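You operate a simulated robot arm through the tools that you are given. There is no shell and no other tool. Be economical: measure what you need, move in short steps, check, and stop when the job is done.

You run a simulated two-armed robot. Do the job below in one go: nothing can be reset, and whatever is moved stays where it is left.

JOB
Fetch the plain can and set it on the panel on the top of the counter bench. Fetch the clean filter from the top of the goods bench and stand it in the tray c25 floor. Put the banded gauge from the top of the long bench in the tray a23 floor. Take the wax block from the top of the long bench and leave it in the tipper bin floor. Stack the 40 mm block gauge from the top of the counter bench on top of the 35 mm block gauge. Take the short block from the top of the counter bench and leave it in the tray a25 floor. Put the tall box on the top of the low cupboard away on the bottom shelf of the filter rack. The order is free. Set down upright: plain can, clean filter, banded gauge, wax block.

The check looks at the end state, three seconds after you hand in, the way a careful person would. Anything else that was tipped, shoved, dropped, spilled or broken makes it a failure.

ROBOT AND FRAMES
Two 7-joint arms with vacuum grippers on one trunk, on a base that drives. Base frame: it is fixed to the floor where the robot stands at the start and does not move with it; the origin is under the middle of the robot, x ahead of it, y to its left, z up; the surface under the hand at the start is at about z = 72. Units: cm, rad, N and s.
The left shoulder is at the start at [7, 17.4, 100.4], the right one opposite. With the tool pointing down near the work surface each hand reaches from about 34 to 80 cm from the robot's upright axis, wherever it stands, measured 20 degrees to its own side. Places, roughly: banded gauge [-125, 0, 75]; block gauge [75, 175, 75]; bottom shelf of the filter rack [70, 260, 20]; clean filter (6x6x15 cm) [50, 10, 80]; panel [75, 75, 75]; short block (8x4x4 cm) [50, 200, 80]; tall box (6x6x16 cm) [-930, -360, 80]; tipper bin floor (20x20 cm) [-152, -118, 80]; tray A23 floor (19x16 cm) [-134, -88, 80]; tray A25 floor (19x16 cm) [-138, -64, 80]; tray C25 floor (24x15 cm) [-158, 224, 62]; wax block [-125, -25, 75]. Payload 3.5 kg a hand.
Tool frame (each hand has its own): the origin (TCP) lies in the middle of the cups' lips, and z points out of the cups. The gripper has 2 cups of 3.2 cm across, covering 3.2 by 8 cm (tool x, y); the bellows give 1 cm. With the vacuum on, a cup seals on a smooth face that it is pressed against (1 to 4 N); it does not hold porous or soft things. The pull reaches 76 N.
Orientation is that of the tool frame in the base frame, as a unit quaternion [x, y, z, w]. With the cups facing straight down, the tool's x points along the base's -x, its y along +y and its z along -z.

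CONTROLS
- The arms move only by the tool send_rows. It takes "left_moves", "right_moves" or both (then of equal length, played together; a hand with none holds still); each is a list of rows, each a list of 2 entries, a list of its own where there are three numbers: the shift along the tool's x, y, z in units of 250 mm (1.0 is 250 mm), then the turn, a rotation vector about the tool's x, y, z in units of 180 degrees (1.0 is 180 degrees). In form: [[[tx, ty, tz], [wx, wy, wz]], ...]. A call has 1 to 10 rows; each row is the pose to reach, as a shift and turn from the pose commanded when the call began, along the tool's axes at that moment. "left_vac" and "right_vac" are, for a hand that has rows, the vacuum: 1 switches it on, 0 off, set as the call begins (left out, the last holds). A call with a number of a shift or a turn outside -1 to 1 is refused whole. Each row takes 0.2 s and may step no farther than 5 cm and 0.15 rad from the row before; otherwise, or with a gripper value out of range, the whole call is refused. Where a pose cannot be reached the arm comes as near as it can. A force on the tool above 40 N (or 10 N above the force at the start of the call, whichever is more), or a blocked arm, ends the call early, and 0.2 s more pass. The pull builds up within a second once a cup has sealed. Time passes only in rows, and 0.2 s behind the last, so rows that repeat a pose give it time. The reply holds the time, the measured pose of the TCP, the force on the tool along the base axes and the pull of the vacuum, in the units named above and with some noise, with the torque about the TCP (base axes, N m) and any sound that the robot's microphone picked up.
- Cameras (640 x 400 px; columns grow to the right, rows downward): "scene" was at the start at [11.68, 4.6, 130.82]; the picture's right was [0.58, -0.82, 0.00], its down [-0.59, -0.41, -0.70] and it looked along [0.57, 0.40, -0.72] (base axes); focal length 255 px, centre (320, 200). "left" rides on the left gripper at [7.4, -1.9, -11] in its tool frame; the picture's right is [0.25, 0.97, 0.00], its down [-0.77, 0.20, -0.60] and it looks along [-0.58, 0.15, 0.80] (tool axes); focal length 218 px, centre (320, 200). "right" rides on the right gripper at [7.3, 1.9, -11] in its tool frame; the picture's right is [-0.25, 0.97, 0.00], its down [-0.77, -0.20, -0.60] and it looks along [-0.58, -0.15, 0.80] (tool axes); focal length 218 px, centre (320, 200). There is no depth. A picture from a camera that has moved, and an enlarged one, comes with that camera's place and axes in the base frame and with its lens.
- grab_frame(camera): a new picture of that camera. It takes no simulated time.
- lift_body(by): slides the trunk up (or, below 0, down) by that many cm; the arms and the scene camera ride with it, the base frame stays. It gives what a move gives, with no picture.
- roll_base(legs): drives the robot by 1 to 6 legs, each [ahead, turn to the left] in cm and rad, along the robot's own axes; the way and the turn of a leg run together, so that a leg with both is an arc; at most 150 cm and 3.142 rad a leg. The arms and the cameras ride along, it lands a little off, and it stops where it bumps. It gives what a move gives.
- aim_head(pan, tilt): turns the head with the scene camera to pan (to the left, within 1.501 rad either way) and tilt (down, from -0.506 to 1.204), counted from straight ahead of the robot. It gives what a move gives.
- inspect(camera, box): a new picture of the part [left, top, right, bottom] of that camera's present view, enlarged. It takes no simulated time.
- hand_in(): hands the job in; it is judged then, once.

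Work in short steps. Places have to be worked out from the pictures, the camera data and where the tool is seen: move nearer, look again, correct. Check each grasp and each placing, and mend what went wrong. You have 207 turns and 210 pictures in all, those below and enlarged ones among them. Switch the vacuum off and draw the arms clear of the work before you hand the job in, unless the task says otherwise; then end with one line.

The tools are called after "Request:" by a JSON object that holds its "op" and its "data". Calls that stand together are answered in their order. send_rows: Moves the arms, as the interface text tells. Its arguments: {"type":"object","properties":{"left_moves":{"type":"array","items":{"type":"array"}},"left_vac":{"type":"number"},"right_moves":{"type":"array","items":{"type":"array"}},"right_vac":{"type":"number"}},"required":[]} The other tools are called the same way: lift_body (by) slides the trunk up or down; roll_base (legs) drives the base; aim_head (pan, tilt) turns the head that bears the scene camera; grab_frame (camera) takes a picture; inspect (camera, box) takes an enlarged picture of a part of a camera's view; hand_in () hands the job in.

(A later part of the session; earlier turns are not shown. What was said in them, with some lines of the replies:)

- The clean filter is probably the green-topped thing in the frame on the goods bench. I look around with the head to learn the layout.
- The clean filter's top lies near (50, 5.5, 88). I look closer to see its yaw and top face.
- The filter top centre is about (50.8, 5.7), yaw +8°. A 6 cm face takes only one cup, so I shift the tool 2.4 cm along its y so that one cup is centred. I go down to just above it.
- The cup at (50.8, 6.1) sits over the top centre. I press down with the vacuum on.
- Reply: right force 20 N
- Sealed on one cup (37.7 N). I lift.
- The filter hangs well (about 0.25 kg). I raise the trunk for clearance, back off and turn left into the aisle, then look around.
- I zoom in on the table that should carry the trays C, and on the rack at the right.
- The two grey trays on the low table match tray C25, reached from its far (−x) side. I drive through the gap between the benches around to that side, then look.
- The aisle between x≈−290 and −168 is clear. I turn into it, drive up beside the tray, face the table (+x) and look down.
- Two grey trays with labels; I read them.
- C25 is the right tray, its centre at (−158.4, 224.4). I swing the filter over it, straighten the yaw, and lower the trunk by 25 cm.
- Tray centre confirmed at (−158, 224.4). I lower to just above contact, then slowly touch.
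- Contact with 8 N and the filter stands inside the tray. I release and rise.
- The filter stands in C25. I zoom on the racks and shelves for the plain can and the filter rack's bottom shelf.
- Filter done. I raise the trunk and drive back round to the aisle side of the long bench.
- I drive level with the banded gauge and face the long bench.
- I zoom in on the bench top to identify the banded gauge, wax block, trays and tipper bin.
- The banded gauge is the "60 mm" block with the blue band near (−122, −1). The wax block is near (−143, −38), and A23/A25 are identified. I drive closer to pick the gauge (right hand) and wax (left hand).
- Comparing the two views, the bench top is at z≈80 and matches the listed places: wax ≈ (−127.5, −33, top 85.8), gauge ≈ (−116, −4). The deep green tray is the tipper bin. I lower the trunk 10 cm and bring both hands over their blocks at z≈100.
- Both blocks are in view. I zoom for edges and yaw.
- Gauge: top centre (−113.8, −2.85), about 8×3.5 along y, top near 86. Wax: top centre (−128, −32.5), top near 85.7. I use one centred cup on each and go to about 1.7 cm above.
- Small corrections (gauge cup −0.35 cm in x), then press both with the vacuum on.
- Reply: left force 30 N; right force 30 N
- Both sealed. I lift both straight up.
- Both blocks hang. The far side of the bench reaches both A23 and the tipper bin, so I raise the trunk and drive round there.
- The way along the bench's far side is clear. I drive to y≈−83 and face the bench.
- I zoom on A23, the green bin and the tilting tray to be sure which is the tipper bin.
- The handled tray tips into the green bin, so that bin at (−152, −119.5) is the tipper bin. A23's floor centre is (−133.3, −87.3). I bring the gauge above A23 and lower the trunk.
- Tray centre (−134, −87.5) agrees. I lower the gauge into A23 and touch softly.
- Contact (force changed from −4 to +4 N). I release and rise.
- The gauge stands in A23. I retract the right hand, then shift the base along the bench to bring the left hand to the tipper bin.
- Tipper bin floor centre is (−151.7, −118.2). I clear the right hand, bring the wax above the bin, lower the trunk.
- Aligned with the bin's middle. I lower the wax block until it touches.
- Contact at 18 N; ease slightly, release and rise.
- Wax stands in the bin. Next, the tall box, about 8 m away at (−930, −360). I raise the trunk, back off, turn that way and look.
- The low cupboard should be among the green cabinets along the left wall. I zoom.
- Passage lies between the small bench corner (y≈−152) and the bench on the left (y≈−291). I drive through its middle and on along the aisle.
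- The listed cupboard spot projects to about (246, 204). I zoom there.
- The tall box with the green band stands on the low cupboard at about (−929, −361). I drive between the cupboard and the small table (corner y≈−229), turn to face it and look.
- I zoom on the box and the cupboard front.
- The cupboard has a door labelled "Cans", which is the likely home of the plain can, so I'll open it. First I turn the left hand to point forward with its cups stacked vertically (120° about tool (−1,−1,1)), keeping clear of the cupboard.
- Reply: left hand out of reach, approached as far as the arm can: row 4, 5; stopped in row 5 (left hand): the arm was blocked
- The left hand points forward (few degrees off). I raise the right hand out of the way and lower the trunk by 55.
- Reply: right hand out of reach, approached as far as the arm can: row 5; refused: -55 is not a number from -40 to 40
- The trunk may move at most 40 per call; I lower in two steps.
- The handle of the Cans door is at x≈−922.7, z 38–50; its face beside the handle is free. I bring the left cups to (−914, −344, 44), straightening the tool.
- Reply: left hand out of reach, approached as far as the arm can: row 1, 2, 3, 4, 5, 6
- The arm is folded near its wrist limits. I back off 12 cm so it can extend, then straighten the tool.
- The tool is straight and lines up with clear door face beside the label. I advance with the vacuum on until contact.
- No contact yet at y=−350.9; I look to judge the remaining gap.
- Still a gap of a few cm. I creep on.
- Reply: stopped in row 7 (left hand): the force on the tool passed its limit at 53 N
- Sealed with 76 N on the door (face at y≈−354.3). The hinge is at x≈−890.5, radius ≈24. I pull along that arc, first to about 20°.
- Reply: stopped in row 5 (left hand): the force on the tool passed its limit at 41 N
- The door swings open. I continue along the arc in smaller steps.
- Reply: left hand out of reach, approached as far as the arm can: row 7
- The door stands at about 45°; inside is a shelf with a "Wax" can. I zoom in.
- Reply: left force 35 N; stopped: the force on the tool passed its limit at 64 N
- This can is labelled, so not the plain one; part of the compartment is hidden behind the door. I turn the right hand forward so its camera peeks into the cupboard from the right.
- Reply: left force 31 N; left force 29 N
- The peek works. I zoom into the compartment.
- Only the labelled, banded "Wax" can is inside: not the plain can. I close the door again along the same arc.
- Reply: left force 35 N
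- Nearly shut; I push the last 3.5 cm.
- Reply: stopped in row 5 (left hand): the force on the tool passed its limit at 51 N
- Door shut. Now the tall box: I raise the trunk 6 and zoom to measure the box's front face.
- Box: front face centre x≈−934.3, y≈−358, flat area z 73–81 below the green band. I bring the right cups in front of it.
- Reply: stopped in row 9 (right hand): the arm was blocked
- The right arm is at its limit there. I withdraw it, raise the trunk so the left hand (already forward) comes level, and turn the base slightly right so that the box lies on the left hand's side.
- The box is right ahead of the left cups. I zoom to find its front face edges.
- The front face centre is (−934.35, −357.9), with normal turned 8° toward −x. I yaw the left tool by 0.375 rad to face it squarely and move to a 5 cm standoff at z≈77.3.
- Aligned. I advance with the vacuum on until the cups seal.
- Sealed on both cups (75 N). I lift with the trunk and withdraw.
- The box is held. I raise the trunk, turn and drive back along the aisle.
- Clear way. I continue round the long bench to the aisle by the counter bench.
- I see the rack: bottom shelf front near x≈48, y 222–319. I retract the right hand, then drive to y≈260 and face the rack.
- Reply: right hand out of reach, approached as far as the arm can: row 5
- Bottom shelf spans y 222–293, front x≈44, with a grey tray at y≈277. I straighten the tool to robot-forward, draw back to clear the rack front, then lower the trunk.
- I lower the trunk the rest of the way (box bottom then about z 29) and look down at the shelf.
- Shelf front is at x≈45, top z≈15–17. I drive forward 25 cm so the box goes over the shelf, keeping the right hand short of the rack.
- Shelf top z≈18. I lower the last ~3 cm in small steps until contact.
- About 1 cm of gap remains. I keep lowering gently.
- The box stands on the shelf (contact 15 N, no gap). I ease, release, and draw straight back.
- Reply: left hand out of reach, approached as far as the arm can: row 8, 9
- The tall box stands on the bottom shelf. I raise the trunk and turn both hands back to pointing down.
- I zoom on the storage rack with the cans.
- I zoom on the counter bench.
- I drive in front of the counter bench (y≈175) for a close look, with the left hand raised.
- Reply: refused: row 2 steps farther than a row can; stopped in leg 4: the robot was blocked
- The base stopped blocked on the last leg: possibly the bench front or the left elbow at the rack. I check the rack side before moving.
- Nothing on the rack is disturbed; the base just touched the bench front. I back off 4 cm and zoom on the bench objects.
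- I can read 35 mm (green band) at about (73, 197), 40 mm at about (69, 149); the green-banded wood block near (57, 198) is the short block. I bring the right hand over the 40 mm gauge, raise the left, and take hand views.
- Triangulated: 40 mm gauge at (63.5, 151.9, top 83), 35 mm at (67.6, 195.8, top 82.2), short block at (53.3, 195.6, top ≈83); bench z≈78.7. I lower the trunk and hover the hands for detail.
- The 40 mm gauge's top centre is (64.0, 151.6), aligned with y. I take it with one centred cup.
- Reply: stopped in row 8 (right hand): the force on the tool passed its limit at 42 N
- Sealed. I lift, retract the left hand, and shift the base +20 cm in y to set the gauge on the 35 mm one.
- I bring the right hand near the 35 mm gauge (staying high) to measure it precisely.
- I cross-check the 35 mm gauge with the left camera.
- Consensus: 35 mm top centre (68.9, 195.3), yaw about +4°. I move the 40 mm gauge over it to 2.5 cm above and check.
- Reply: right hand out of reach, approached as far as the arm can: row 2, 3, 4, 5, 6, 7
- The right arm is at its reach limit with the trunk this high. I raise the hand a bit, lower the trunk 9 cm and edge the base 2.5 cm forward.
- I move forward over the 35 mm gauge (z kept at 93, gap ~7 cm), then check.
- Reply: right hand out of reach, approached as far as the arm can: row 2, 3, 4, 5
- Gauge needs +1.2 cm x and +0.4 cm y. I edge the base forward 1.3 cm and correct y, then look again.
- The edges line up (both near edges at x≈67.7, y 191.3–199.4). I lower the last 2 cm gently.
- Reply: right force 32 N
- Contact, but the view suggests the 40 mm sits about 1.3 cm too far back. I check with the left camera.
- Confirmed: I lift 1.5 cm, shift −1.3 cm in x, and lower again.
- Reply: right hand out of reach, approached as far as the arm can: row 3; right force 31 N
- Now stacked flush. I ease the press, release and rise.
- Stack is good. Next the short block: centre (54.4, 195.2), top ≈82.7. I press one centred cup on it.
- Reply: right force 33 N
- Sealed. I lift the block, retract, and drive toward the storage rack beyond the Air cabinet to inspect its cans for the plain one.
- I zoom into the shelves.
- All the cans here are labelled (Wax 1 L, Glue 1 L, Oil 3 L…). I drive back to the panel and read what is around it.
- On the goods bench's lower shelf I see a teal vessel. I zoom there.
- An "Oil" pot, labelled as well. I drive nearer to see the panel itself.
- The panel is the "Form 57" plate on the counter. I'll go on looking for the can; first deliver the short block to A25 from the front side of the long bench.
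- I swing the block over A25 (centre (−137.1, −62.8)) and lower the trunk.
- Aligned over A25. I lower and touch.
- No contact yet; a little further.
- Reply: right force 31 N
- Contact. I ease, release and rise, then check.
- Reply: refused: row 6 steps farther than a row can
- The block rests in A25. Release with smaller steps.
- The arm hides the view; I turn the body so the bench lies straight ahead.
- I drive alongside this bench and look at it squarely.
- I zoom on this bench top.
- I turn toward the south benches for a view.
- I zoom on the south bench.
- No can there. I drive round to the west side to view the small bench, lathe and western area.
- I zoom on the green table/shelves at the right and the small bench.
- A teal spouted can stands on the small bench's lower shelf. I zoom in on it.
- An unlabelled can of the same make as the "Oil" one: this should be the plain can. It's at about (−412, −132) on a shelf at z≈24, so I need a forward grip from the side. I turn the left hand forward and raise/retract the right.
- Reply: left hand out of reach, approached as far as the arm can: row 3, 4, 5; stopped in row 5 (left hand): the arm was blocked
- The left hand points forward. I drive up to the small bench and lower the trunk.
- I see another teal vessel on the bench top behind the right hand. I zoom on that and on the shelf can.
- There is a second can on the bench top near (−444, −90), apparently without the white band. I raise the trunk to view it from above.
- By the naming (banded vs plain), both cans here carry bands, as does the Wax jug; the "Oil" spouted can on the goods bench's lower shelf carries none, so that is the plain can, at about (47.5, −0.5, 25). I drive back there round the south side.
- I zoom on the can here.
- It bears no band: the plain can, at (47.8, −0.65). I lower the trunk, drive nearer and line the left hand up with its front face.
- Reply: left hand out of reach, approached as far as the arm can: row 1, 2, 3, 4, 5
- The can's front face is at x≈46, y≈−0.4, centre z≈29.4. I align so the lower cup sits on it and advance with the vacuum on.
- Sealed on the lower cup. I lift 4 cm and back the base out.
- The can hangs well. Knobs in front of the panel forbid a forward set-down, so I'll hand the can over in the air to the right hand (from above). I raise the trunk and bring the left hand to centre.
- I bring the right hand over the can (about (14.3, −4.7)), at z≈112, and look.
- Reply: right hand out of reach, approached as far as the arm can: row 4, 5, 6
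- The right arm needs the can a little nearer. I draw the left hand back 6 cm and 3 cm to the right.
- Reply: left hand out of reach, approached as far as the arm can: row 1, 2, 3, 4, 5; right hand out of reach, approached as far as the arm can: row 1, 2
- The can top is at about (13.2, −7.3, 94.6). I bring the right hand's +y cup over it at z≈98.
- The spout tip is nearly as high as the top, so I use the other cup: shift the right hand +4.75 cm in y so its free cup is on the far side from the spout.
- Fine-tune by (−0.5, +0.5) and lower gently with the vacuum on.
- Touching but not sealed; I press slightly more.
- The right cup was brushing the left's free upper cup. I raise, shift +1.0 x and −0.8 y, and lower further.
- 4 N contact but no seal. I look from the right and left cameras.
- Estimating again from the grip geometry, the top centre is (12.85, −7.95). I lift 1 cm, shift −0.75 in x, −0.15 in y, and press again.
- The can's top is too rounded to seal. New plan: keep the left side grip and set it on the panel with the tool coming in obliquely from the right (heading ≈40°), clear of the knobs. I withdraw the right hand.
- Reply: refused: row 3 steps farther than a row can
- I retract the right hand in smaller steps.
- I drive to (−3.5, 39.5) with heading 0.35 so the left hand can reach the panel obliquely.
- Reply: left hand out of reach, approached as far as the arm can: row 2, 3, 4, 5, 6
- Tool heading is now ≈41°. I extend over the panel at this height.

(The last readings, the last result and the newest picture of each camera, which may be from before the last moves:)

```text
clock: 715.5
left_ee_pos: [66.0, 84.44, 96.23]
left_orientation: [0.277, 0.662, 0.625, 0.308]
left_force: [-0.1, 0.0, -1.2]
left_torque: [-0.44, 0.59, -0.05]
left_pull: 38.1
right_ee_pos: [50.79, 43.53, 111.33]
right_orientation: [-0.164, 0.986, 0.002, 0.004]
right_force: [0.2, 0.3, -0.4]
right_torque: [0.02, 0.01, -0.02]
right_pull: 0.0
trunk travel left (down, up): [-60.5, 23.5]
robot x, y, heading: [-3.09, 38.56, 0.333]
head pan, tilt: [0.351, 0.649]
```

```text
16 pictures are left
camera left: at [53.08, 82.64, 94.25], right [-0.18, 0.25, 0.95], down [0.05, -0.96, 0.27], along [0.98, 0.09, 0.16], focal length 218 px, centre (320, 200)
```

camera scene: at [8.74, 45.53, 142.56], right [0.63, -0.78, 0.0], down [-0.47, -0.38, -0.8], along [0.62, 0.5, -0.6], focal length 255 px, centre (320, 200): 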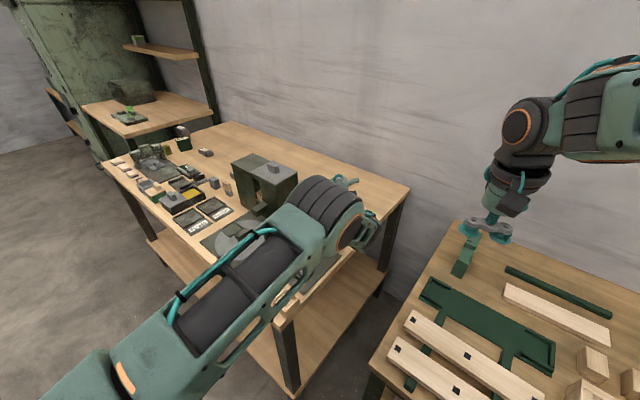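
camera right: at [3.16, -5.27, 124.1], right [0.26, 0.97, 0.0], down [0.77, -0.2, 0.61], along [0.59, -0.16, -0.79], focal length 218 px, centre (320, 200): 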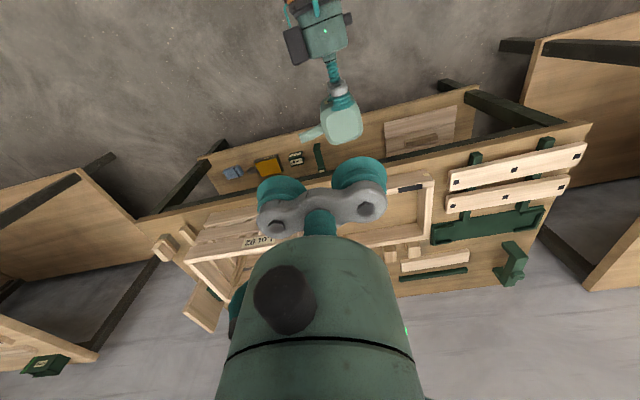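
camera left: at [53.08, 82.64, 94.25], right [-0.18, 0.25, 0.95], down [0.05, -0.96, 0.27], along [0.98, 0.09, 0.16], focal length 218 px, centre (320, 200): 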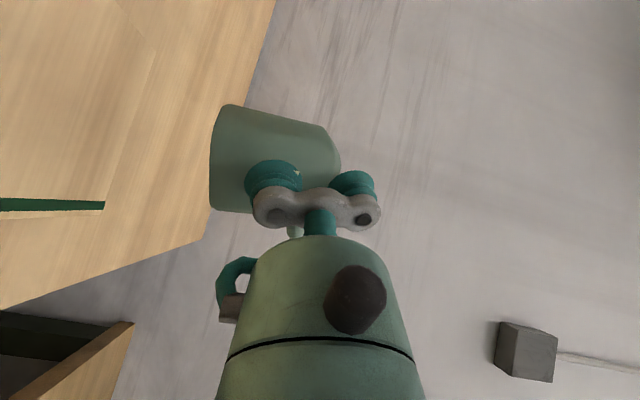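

Panel corner checks out: centre ≈(69, 86); the can is over it with ~10 cm to go. I lower 6 cm first.

Request:
{"op": "send_rows", "data": {"left_moves": [[[0.01, -0.06, 0.02], [0, 0, 0]], [[0.01, -0.12, 0.03], [0, 0, 0]], [[0.01, -0.18, 0.03], [0, 0, 0]], [[0.01, -0.24, 0.03], [0, 0, 0]], [[0.01, -0.26, 0.03], [0, 0, 0]]]}}

Request:
{"op": "grab_frame", "data": {"camera": "left"}}

Request:
{"op": "grab_frame", "data": {"camera": "scene"}}

```text
clock: 716.7
left_ee_pos: [66.65, 84.62, 89.6]
left_orientation: [0.276, 0.662, 0.625, 0.308]
left_force: [0.2, 0.2, -0.5]
left_torque: [-0.45, 0.58, -0.07]
left_pull: 37.7
right_ee_pos: [50.71, 43.5, 111.29]
right_orientation: [-0.164, 0.987, 0.002, 0.004]
right_force: [0.8, -0.3, 0.0]
right_torque: [0.0, -0.04, 0.04]
right_pull: 0.0
trunk travel left (down, up): [-60.5, 23.5]
robot x, y, heading: [-2.87, 38.6, 0.332]
head pan, tilt: [0.351, 0.649]
```

```text
15 pictures are left
camera left: at [53.58, 82.9, 87.71], right [-0.18, 0.25, 0.95], down [0.05, -0.96, 0.27], along [0.98, 0.1, 0.16], focal length 218 px, centre (320, 200)
```

left: 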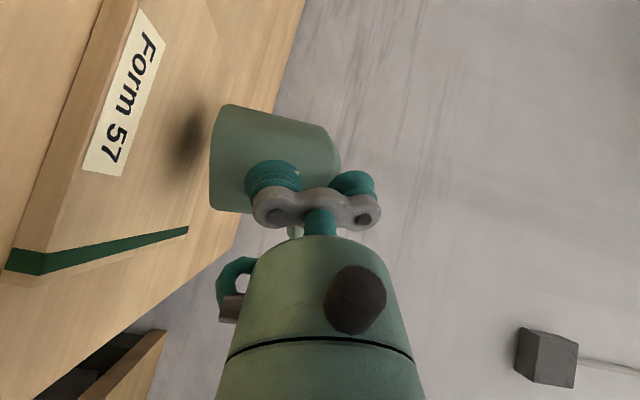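

```text
14 pictures are left
camera scene: at [8.72, 45.53, 142.56], right [0.63, -0.78, 0.0], down [-0.47, -0.38, -0.8], along [0.62, 0.5, -0.6], focal length 255 px, centre (320, 200)
```

scene: 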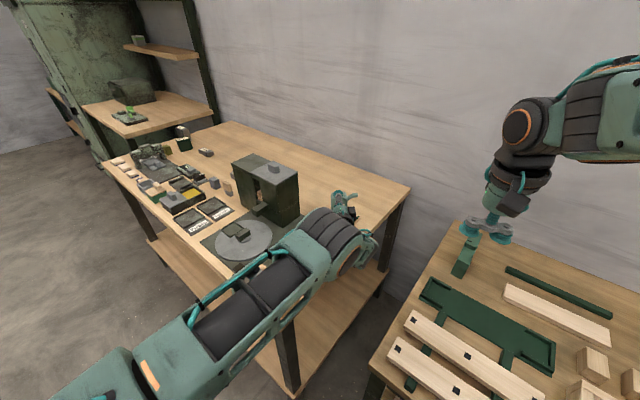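

The can hovers right over the "Form 57" panel. I lower slowly to contact.

Request:
{"op": "send_rows", "data": {"left_moves": [[[0, -0.04, 0], [0, 0, 0]], [[0, -0.07, 0], [0, 0, 0]], [[0, -0.09, 0], [0, 0, 0]], [[0, -0.1, 0], [0, 0, 0]], [[0, -0.11, 0], [0, 0, 0]], [[0, -0.12, 0], [0, 0, 0]], [[0, -0.13, 0], [0, 0, 0]], [[0, -0.13, 0], [0, 0, 0]]]}}

Request:
{"op": "inspect", "data": {"camera": "left", "box": [100, 80, 360, 260]}}

```text
clock: 718.0
left_ee_pos: [66.54, 84.72, 87.88]
left_orientation: [0.276, 0.655, 0.633, 0.306]
left_force: [-8.2, -1.2, 20.6]
left_torque: [-0.83, 4.28, 0.01]
left_pull: 38.2
right_ee_pos: [50.45, 43.53, 111.7]
right_orientation: [-0.164, 0.986, 0.001, 0.003]
right_force: [0.5, -0.1, 0.3]
right_torque: [-0.02, 0.01, -0.02]
right_pull: 0.2
trunk travel left (down, up): [-60.5, 23.5]
robot x, y, heading: [-3.16, 38.52, 0.328]
head pan, tilt: [0.351, 0.649]
stopped in row 6 (left hand): the force on the tool passed its limit at 43 N (the readings are from after the stop); the commanded pose is now the measured one
```

```text
2.22 times, centred on (230, 170) of left
camera zoom: at [53.57, 83.01, 85.76], right [-0.19, 0.23, 0.95], down [0.05, -0.97, 0.25], along [0.98, 0.1, 0.17], focal length 485 px, centre (520, 267)
```

zoom: 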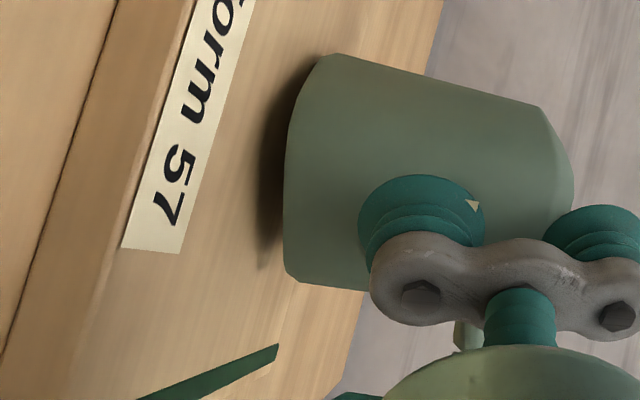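

The stop came with a large torque: the camera housing touched the slider knob on the plate in front, while the can is still ~1.2 cm above the panel. I raise 4 cm at once and shift to the panel's far-right part so the camera clears the knob.

Request:
{"op": "send_rows", "data": {"left_moves": [[[0, 0.08, 0], [0, 0, 0]], [[0, 0.16, 0], [0, 0, 0]], [[-0.06, 0.16, 0.01], [0, 0.015, 0]], [[-0.12, 0.16, 0.02], [0, 0.03, 0]], [[-0.172, 0.16, 0.027], [0, 0.048, 0]], [[-0.172, 0.16, 0.027], [0, 0.048, 0]]]}}

Request:
{"op": "grab_frame", "data": {"camera": "left"}}

```text
clock: 719.4
left_ee_pos: [69.98, 81.99, 91.52]
left_orientation: [0.229, 0.68, 0.648, 0.256]
left_force: [0.2, 0.3, -1.8]
left_torque: [-0.5, 0.48, -0.03]
left_pull: 37.3
right_ee_pos: [50.55, 43.45, 111.44]
right_orientation: [-0.163, 0.987, 0.002, 0.003]
right_force: [-0.4, -0.4, 0.9]
right_torque: [-0.04, -0.01, 0.01]
right_pull: 0.1
trunk travel left (down, up): [-60.5, 23.5]
robot x, y, heading: [-2.41, 38.43, 0.333]
head pan, tilt: [0.351, 0.649]
```

```text
12 pictures are left
camera left: at [57.44, 78.33, 89.67], right [-0.21, 0.22, 0.95], down [0.2, -0.95, 0.26], along [0.96, 0.24, 0.16], focal length 218 px, centre (320, 200)
```

left: 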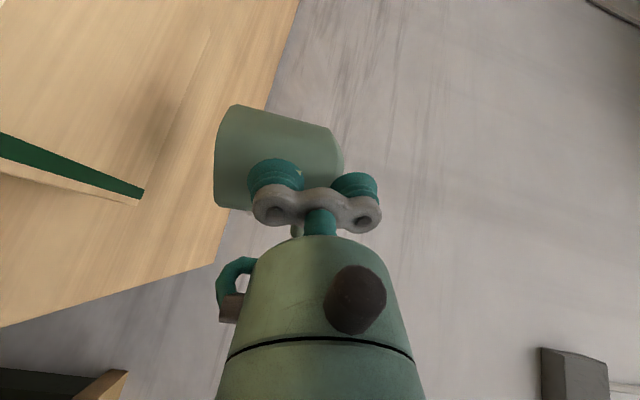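

The camera now clears the knob by over 6 cm. I nudge (−0.8, +0.4) and lower slowly.

Request:
{"op": "send_rows", "data": {"left_moves": [[[0.018, -0.05, -0.004], [0, 0, 0]], [[0.035, -0.1, -0.008], [0, 0, 0]], [[0.035, -0.14, -0.008], [0, 0, 0]], [[0.035, -0.165, -0.008], [0, 0, 0]], [[0.035, -0.18, -0.008], [0, 0, 0]], [[0.035, -0.188, -0.008], [0, 0, 0]], [[0.035, -0.196, -0.008], [0, 0, 0]], [[0.035, -0.196, -0.008], [0, 0, 0]]]}}

Request:
{"op": "inspect", "data": {"camera": "left", "box": [60, 80, 340, 260]}}

```text
clock: 721.2
left_ee_pos: [69.33, 82.14, 86.83]
left_orientation: [0.228, 0.679, 0.649, 0.257]
left_force: [-1.0, -2.1, 5.8]
left_torque: [-0.22, 0.28, -0.06]
left_pull: 37.6
right_ee_pos: [50.49, 43.36, 111.38]
right_orientation: [-0.163, 0.987, 0.002, 0.004]
right_force: [-0.9, -0.7, -0.3]
right_torque: [-0.02, -0.05, -0.02]
right_pull: 0.0
trunk travel left (down, up): [-60.5, 23.5]
robot x, y, heading: [-2.77, 38.23, 0.334]
head pan, tilt: [0.351, 0.649]
```

```text
2.22 times, centred on (200, 170) of left
camera zoom: at [56.7, 78.48, 84.87], right [-0.22, 0.21, 0.95], down [0.19, -0.95, 0.26], along [0.96, 0.24, 0.16], focal length 485 px, centre (587, 267)
```

zoom: 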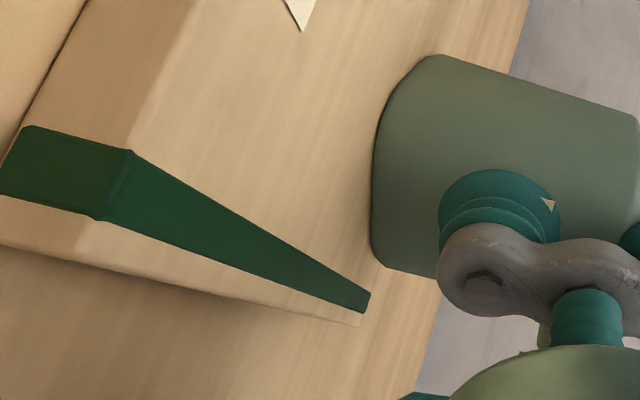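

Contact at panel height z≈80.9; with that height the panel spans x 62–73.5, so the can should move about −1.2 in x. I lift 1 cm, shift, and set down again.

Request:
{"op": "send_rows", "data": {"left_moves": [[[0, 0.03, 0], [0, 0, 0]], [[0, 0.04, 0], [0, 0, 0]], [[0.022, 0.04, -0.011], [0, 0, 0]], [[0.044, 0.04, -0.022], [0, 0, 0]], [[0.044, 0.02, -0.022], [0, 0, 0]], [[0.044, 0.008, -0.022], [0, 0, 0]], [[0.044, 0.0, -0.022], [0, 0, 0]], [[0.044, -0.004, -0.022], [0, 0, 0]]]}}

Request:
{"op": "inspect", "data": {"camera": "left", "box": [60, 80, 340, 260]}}

```text
clock: 723.0
left_ee_pos: [67.97, 82.29, 86.75]
left_orientation: [0.228, 0.679, 0.649, 0.257]
left_force: [0.3, 0.4, 7.1]
left_torque: [-0.17, 0.39, -0.05]
left_pull: 37.9
right_ee_pos: [50.55, 43.41, 111.52]
right_orientation: [-0.163, 0.987, 0.001, 0.004]
right_force: [0.4, -0.4, 0.3]
right_torque: [-0.03, -0.01, -0.02]
right_pull: 0.0
trunk travel left (down, up): [-60.5, 23.5]
robot x, y, heading: [-2.43, 38.61, 0.329]
head pan, tilt: [0.351, 0.649]
```

```text
2.22 times, centred on (200, 170) of left
camera zoom: at [55.5, 78.76, 84.79], right [-0.22, 0.21, 0.95], down [0.19, -0.95, 0.26], along [0.96, 0.24, 0.16], focal length 485 px, centre (587, 267)
```

zoom: 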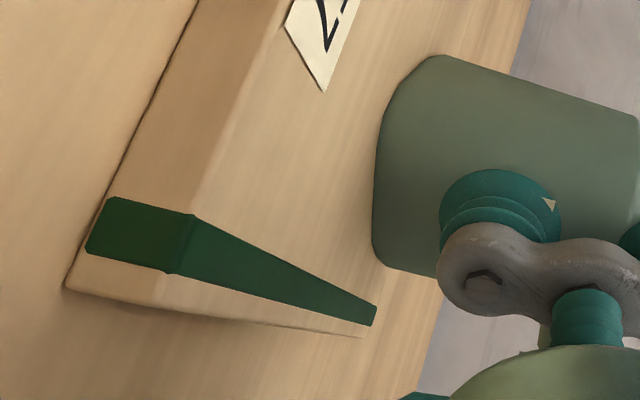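

Nearly there; the back corner is right at the panel's far edge. I lift 0.8 cm, move 1.2 cm back along the tool and set down again.

Request:
{"op": "send_rows", "data": {"left_moves": [[[0, 0.025, 0], [0, 0, 0]], [[0, 0.036, 0], [0, 0, 0]], [[0, 0.036, -0.025], [0, 0, 0]], [[0, 0.036, -0.05], [0, 0, 0]], [[0, 0.018, -0.05], [0, 0, 0]], [[0, 0.006, -0.05], [0, 0, 0]], [[0, 0.0, -0.05], [0, 0, 0]], [[0, -0.003, -0.05], [0, 0, 0]]]}}

```text
clock: 724.8
left_ee_pos: [67.29, 81.47, 86.77]
left_orientation: [0.227, 0.678, 0.65, 0.257]
left_force: [1.6, 2.5, 8.8]
left_torque: [-0.23, 0.4, -0.06]
left_pull: 37.7
right_ee_pos: [50.7, 43.52, 111.62]
right_orientation: [-0.164, 0.986, 0.002, 0.005]
right_force: [0.1, 0.0, 0.1]
right_torque: [-0.02, 0.02, 0.02]
right_pull: 0.2
trunk travel left (down, up): [-60.5, 23.5]
robot x, y, heading: [-2.61, 38.22, 0.334]
head pan, tilt: [0.351, 0.649]
```

The can rests on the panel (9 N). I release and draw straight back, then up.

Request:
{"op": "send_rows", "data": {"left_moves": [[[0, 0.004, 0], [0, 0, 0]], [[0, 0.004, 0], [0, 0, 0]], [[0, 0.004, 0], [0, 0, 0]], [[0, 0.004, 0], [0, 0, 0]], [[0, 0.004, -0.02], [0, 0, 0]], [[0, 0.004, -0.06], [0, 0, 0]], [[0, 0.01, -0.14], [0, 0, 0]], [[0, 0.08, -0.25], [0, 0, 0]], [[0, 0.22, -0.35], [0, 0, 0]], [[0, 0.38, -0.42], [0, 0, 0]]], "left_vac": 0}}

Request:
{"op": "grab_frame", "data": {"camera": "left"}}

```text
clock: 727.0
left_ee_pos: [60.24, 73.9, 96.53]
left_orientation: [0.228, 0.679, 0.649, 0.258]
left_force: [-0.5, -0.1, -0.5]
left_torque: [-0.01, -0.01, -0.02]
left_pull: 0.0
right_ee_pos: [50.57, 43.41, 111.51]
right_orientation: [-0.163, 0.987, 0.002, 0.003]
right_force: [0.3, 0.3, -0.6]
right_torque: [0.02, 0.01, 0.0]
right_pull: 0.0
trunk travel left (down, up): [-60.5, 23.5]
robot x, y, heading: [-2.52, 38.45, 0.334]
head pan, tilt: [0.351, 0.649]
```

```text
9 pictures are left
camera left: at [47.65, 70.26, 94.51], right [-0.22, 0.22, 0.95], down [0.19, -0.95, 0.26], along [0.96, 0.24, 0.16], focal length 218 px, centre (320, 200)
```

left: 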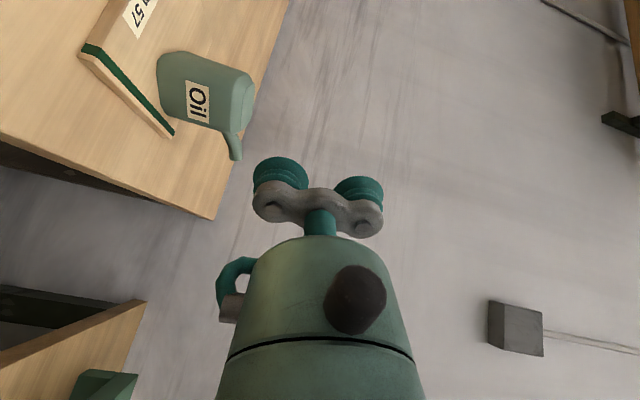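

The can stands on the panel. I raise the trunk, back off and check the can, slider and surroundings.

Request:
{"op": "lift_body", "data": {"by": 20}}

Request:
{"op": "roll_base", "data": {"legs": [[-45, 0]]}}

Request:
{"op": "aim_head", "data": {"pan": 0.25, "tilt": 0.45}}

Request:
{"op": "grab_frame", "data": {"camera": "scene"}}

```text
clock: 729.2
left_ee_pos: [60.25, 74.01, 116.34]
left_orientation: [0.229, 0.68, 0.648, 0.257]
left_force: [0.3, 0.2, 0.1]
left_torque: [-0.02, 0.01, 0.02]
left_pull: 0.1
right_ee_pos: [50.64, 43.51, 131.47]
right_orientation: [-0.164, 0.986, 0.001, 0.003]
right_force: [-1.4, -0.8, -0.3]
right_torque: [-0.01, 0.0, -0.02]
right_pull: 0.0
trunk travel left (down, up): [-80.5, 3.5]
robot x, y, heading: [-2.61, 38.66, 0.329]
head pan, tilt: [0.351, 0.649]
```

```text
clock: 731.9
left_ee_pos: [17.97, 59.43, 116.33]
left_orientation: [0.228, 0.679, 0.649, 0.257]
left_force: [0.4, 0.7, -0.5]
left_torque: [0.02, 0.0, 0.03]
left_pull: 0.1
right_ee_pos: [8.38, 28.87, 131.28]
right_orientation: [-0.164, 0.986, 0.002, 0.004]
right_force: [-0.1, -0.2, -0.1]
right_torque: [0.0, 0.01, -0.03]
right_pull: 0.0
trunk travel left (down, up): [-80.5, 3.5]
robot x, y, heading: [-45.1, 23.76, 0.332]
head pan, tilt: [0.351, 0.649]
```

```text
clock: 732.6
left_ee_pos: [17.88, 59.38, 116.48]
left_orientation: [0.227, 0.679, 0.649, 0.257]
left_force: [0.0, 0.9, -0.3]
left_torque: [0.0, -0.03, -0.01]
left_pull: 0.2
right_ee_pos: [8.17, 28.85, 131.34]
right_orientation: [-0.164, 0.986, 0.002, 0.004]
right_force: [-0.7, -0.4, -0.2]
right_torque: [-0.01, 0.02, 0.0]
right_pull: 0.0
trunk travel left (down, up): [-80.5, 3.5]
robot x, y, heading: [-45.52, 23.82, 0.326]
head pan, tilt: [0.25, 0.45]
```

```text
8 pictures are left
camera scene: at [-32.9, 30.44, 164.35], right [0.55, -0.84, 0.0], down [-0.36, -0.24, -0.9], along [0.75, 0.5, -0.44], focal length 255 px, centre (320, 200)
```

scene: 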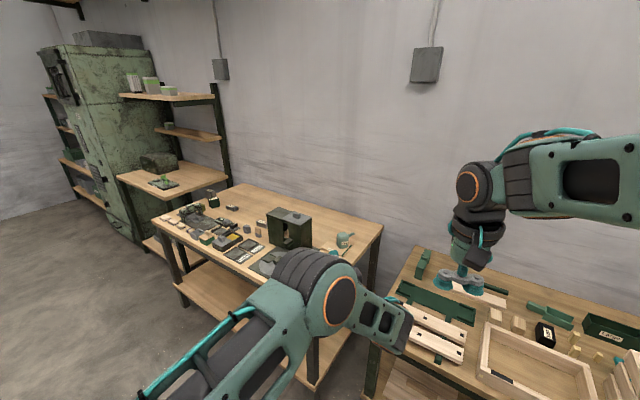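

Request:
{"op": "inspect", "data": {"camera": "scene", "box": [150, 180, 390, 290]}}

```text
2.67 times, centred on (270, 235) of scene
camera zoom: at [-32.9, 30.44, 164.35], right [0.55, -0.84, 0.0], down [-0.36, -0.24, -0.9], along [0.75, 0.5, -0.44], focal length 679 px, centre (453, 107)
```

zoom: 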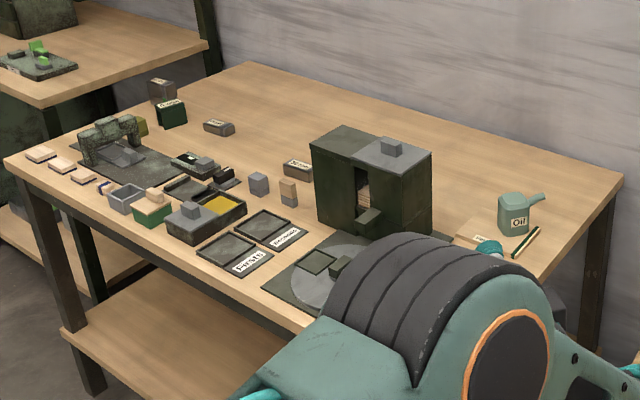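

The can stands on the panel and the rest looks undisturbed; the slider plate is hidden. I turn the left hand back down and move to view that plate.

Request:
{"op": "send_rows", "data": {"left_moves": [[[0, 0, 0], [0.0275, 0.0275, -0.0275]], [[0, 0, 0], [0.055, 0.055, -0.055]], [[0, 0, 0], [0.0825, 0.0825, -0.0825]], [[0, 0, 0], [0.11, 0.11, -0.11]], [[0, 0, 0], [0.1375, 0.1375, -0.1375]], [[0, 0, 0], [0.165, 0.165, -0.165]], [[0, 0, 0], [0.1925, 0.1925, -0.1925]], [[0, 0, 0], [0.22, 0.22, -0.22]], [[0, 0, 0], [0.2475, 0.2475, -0.2475]], [[0, 0, 0], [0.275, 0.275, -0.275]]]}}

Request:
{"op": "send_rows", "data": {"left_moves": [[[0, 0, 0], [0.0275, 0.0275, -0.0275]], [[0, 0, 0], [0.055, 0.055, -0.055]], [[0, 0, 0], [0.0825, 0.0825, -0.0825]], [[0, 0, 0], [0.11, 0.11, -0.11]]]}}

Request:
{"op": "roll_base", "data": {"legs": [[0, 1.24], [68, 0], [0, -1.571], [24, 0]]}}

Request:
{"op": "aim_head", "data": {"pan": -0.15, "tilt": 0.75}}

Request:
{"op": "grab_frame", "data": {"camera": "scene"}}

```text
clock: 734.9
left_ee_pos: [17.89, 59.45, 116.31]
left_orientation: [-0.254, 0.943, 0.197, 0.086]
left_force: [-0.1, 0.2, -0.9]
left_torque: [-0.06, 0.0, 0.01]
left_pull: 0.0
right_ee_pos: [8.22, 28.99, 131.49]
right_orientation: [-0.164, 0.986, 0.002, 0.004]
right_force: [-0.6, -0.7, 0.5]
right_torque: [-0.01, -0.03, 0.0]
right_pull: 0.1
trunk travel left (down, up): [-80.5, 3.5]
robot x, y, heading: [-45.36, 23.85, 0.332]
head pan, tilt: [0.25, 0.45]
```

```text
clock: 735.9
left_ee_pos: [17.82, 59.33, 116.33]
left_orientation: [-0.422, 0.906, -0.031, -0.002]
left_force: [-0.3, -0.4, -0.2]
left_torque: [-0.01, -0.03, -0.02]
left_pull: 0.1
right_ee_pos: [8.13, 28.98, 131.4]
right_orientation: [-0.162, 0.987, 0.001, 0.004]
right_force: [0.4, -0.1, -0.8]
right_torque: [0.01, 0.03, -0.01]
right_pull: 0.0
trunk travel left (down, up): [-80.5, 3.5]
robot x, y, heading: [-45.15, 23.67, 0.331]
head pan, tilt: [0.25, 0.45]
```

```text
clock: 747.9
left_ee_pos: [49.82, 105.04, 116.44]
left_orientation: [-0.266, 0.964, -0.03, -0.005]
left_force: [-0.9, 0.7, 0.5]
left_torque: [-0.02, -0.01, 0.0]
left_pull: 0.1
right_ee_pos: [30.91, 79.36, 131.45]
right_orientation: [0.003, 1.0, 0.001, 0.004]
right_force: [-0.9, 0.7, -0.3]
right_torque: [0.01, -0.01, -0.02]
right_pull: 0.0
trunk travel left (down, up): [-80.5, 3.5]
robot x, y, heading: [-21.01, 92.16, 0.002]
head pan, tilt: [0.25, 0.45]
```

```text
clock: 748.8
left_ee_pos: [50.1, 105.0, 116.48]
left_orientation: [-0.267, 0.963, -0.029, -0.005]
left_force: [0.2, 0.4, 0.4]
left_torque: [0.02, -0.03, 0.02]
left_pull: 0.1
right_ee_pos: [31.01, 79.34, 131.47]
right_orientation: [0.003, 1.0, 0.001, 0.004]
right_force: [-0.1, -0.3, -0.5]
right_torque: [0.02, 0.0, 0.02]
right_pull: 0.1
trunk travel left (down, up): [-80.5, 3.5]
robot x, y, heading: [-21.42, 92.02, -0.001]
head pan, tilt: [-0.15, 0.75]
```

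```text
6 pictures are left
camera scene: at [-7.86, 90.83, 161.7], right [-0.15, -0.99, 0.0], down [-0.67, 0.1, -0.73], along [0.72, -0.11, -0.68], focal length 255 px, centre (320, 200)
```

scene: 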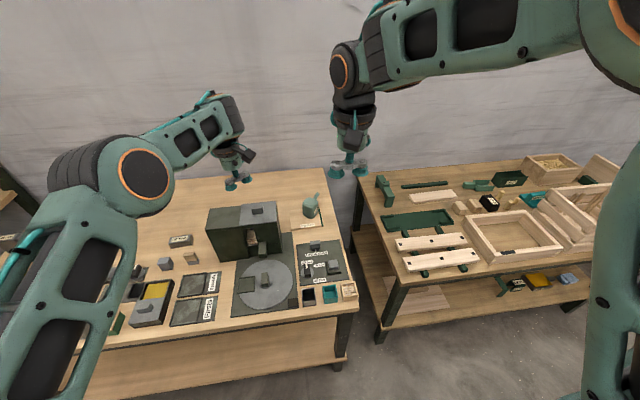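

Request:
{"op": "inspect", "data": {"camera": "scene", "box": [270, 180, 370, 310]}}

```text
3.08 times, centred on (320, 245) of scene
camera zoom: at [-7.86, 90.83, 161.7], right [-0.15, -0.99, 0.0], down [-0.67, 0.1, -0.73], along [0.72, -0.11, -0.68], focal length 784 px, centre (320, 62)
```

zoom: 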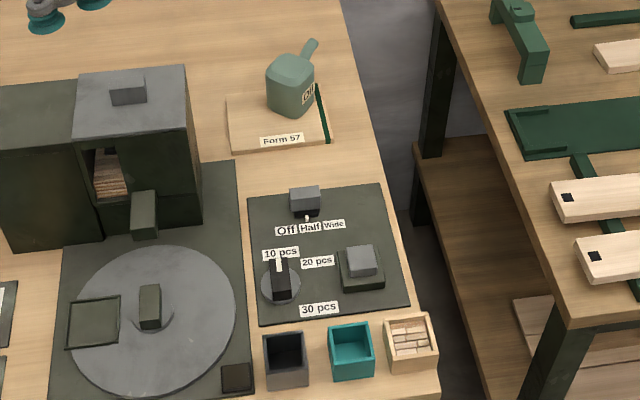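

The slider still points at "Half" as before, and the can stands wholly on the panel. I back off so the arms are clear and hand in.

Request:
{"op": "roll_base", "data": {"legs": [[-30, 0]]}}

Request:
{"op": "hand_in", "data": {}}

```text
clock: 750.8
left_ee_pos: [20.39, 105.17, 116.25]
left_orientation: [-0.266, 0.964, -0.029, -0.008]
left_force: [0.7, -0.3, 0.1]
left_torque: [0.0, -0.01, 0.0]
left_pull: 0.0
right_ee_pos: [1.31, 79.36, 131.38]
right_orientation: [0.002, 1.0, 0.002, 0.002]
right_force: [-0.6, 0.2, 0.2]
right_torque: [0.01, 0.03, 0.01]
right_pull: 0.0
trunk travel left (down, up): [-80.5, 3.5]
robot x, y, heading: [-51.01, 92.16, -0.002]
head pan, tilt: [-0.15, 0.75]
```

```text
The job is handed in.
```

I placed all seven items and handed the job in, but I had to guess which can was the plain one: I took the unbanded can marked "Oil" from the goods bench's lower shelf, because every similar can I saw had a coloured band.
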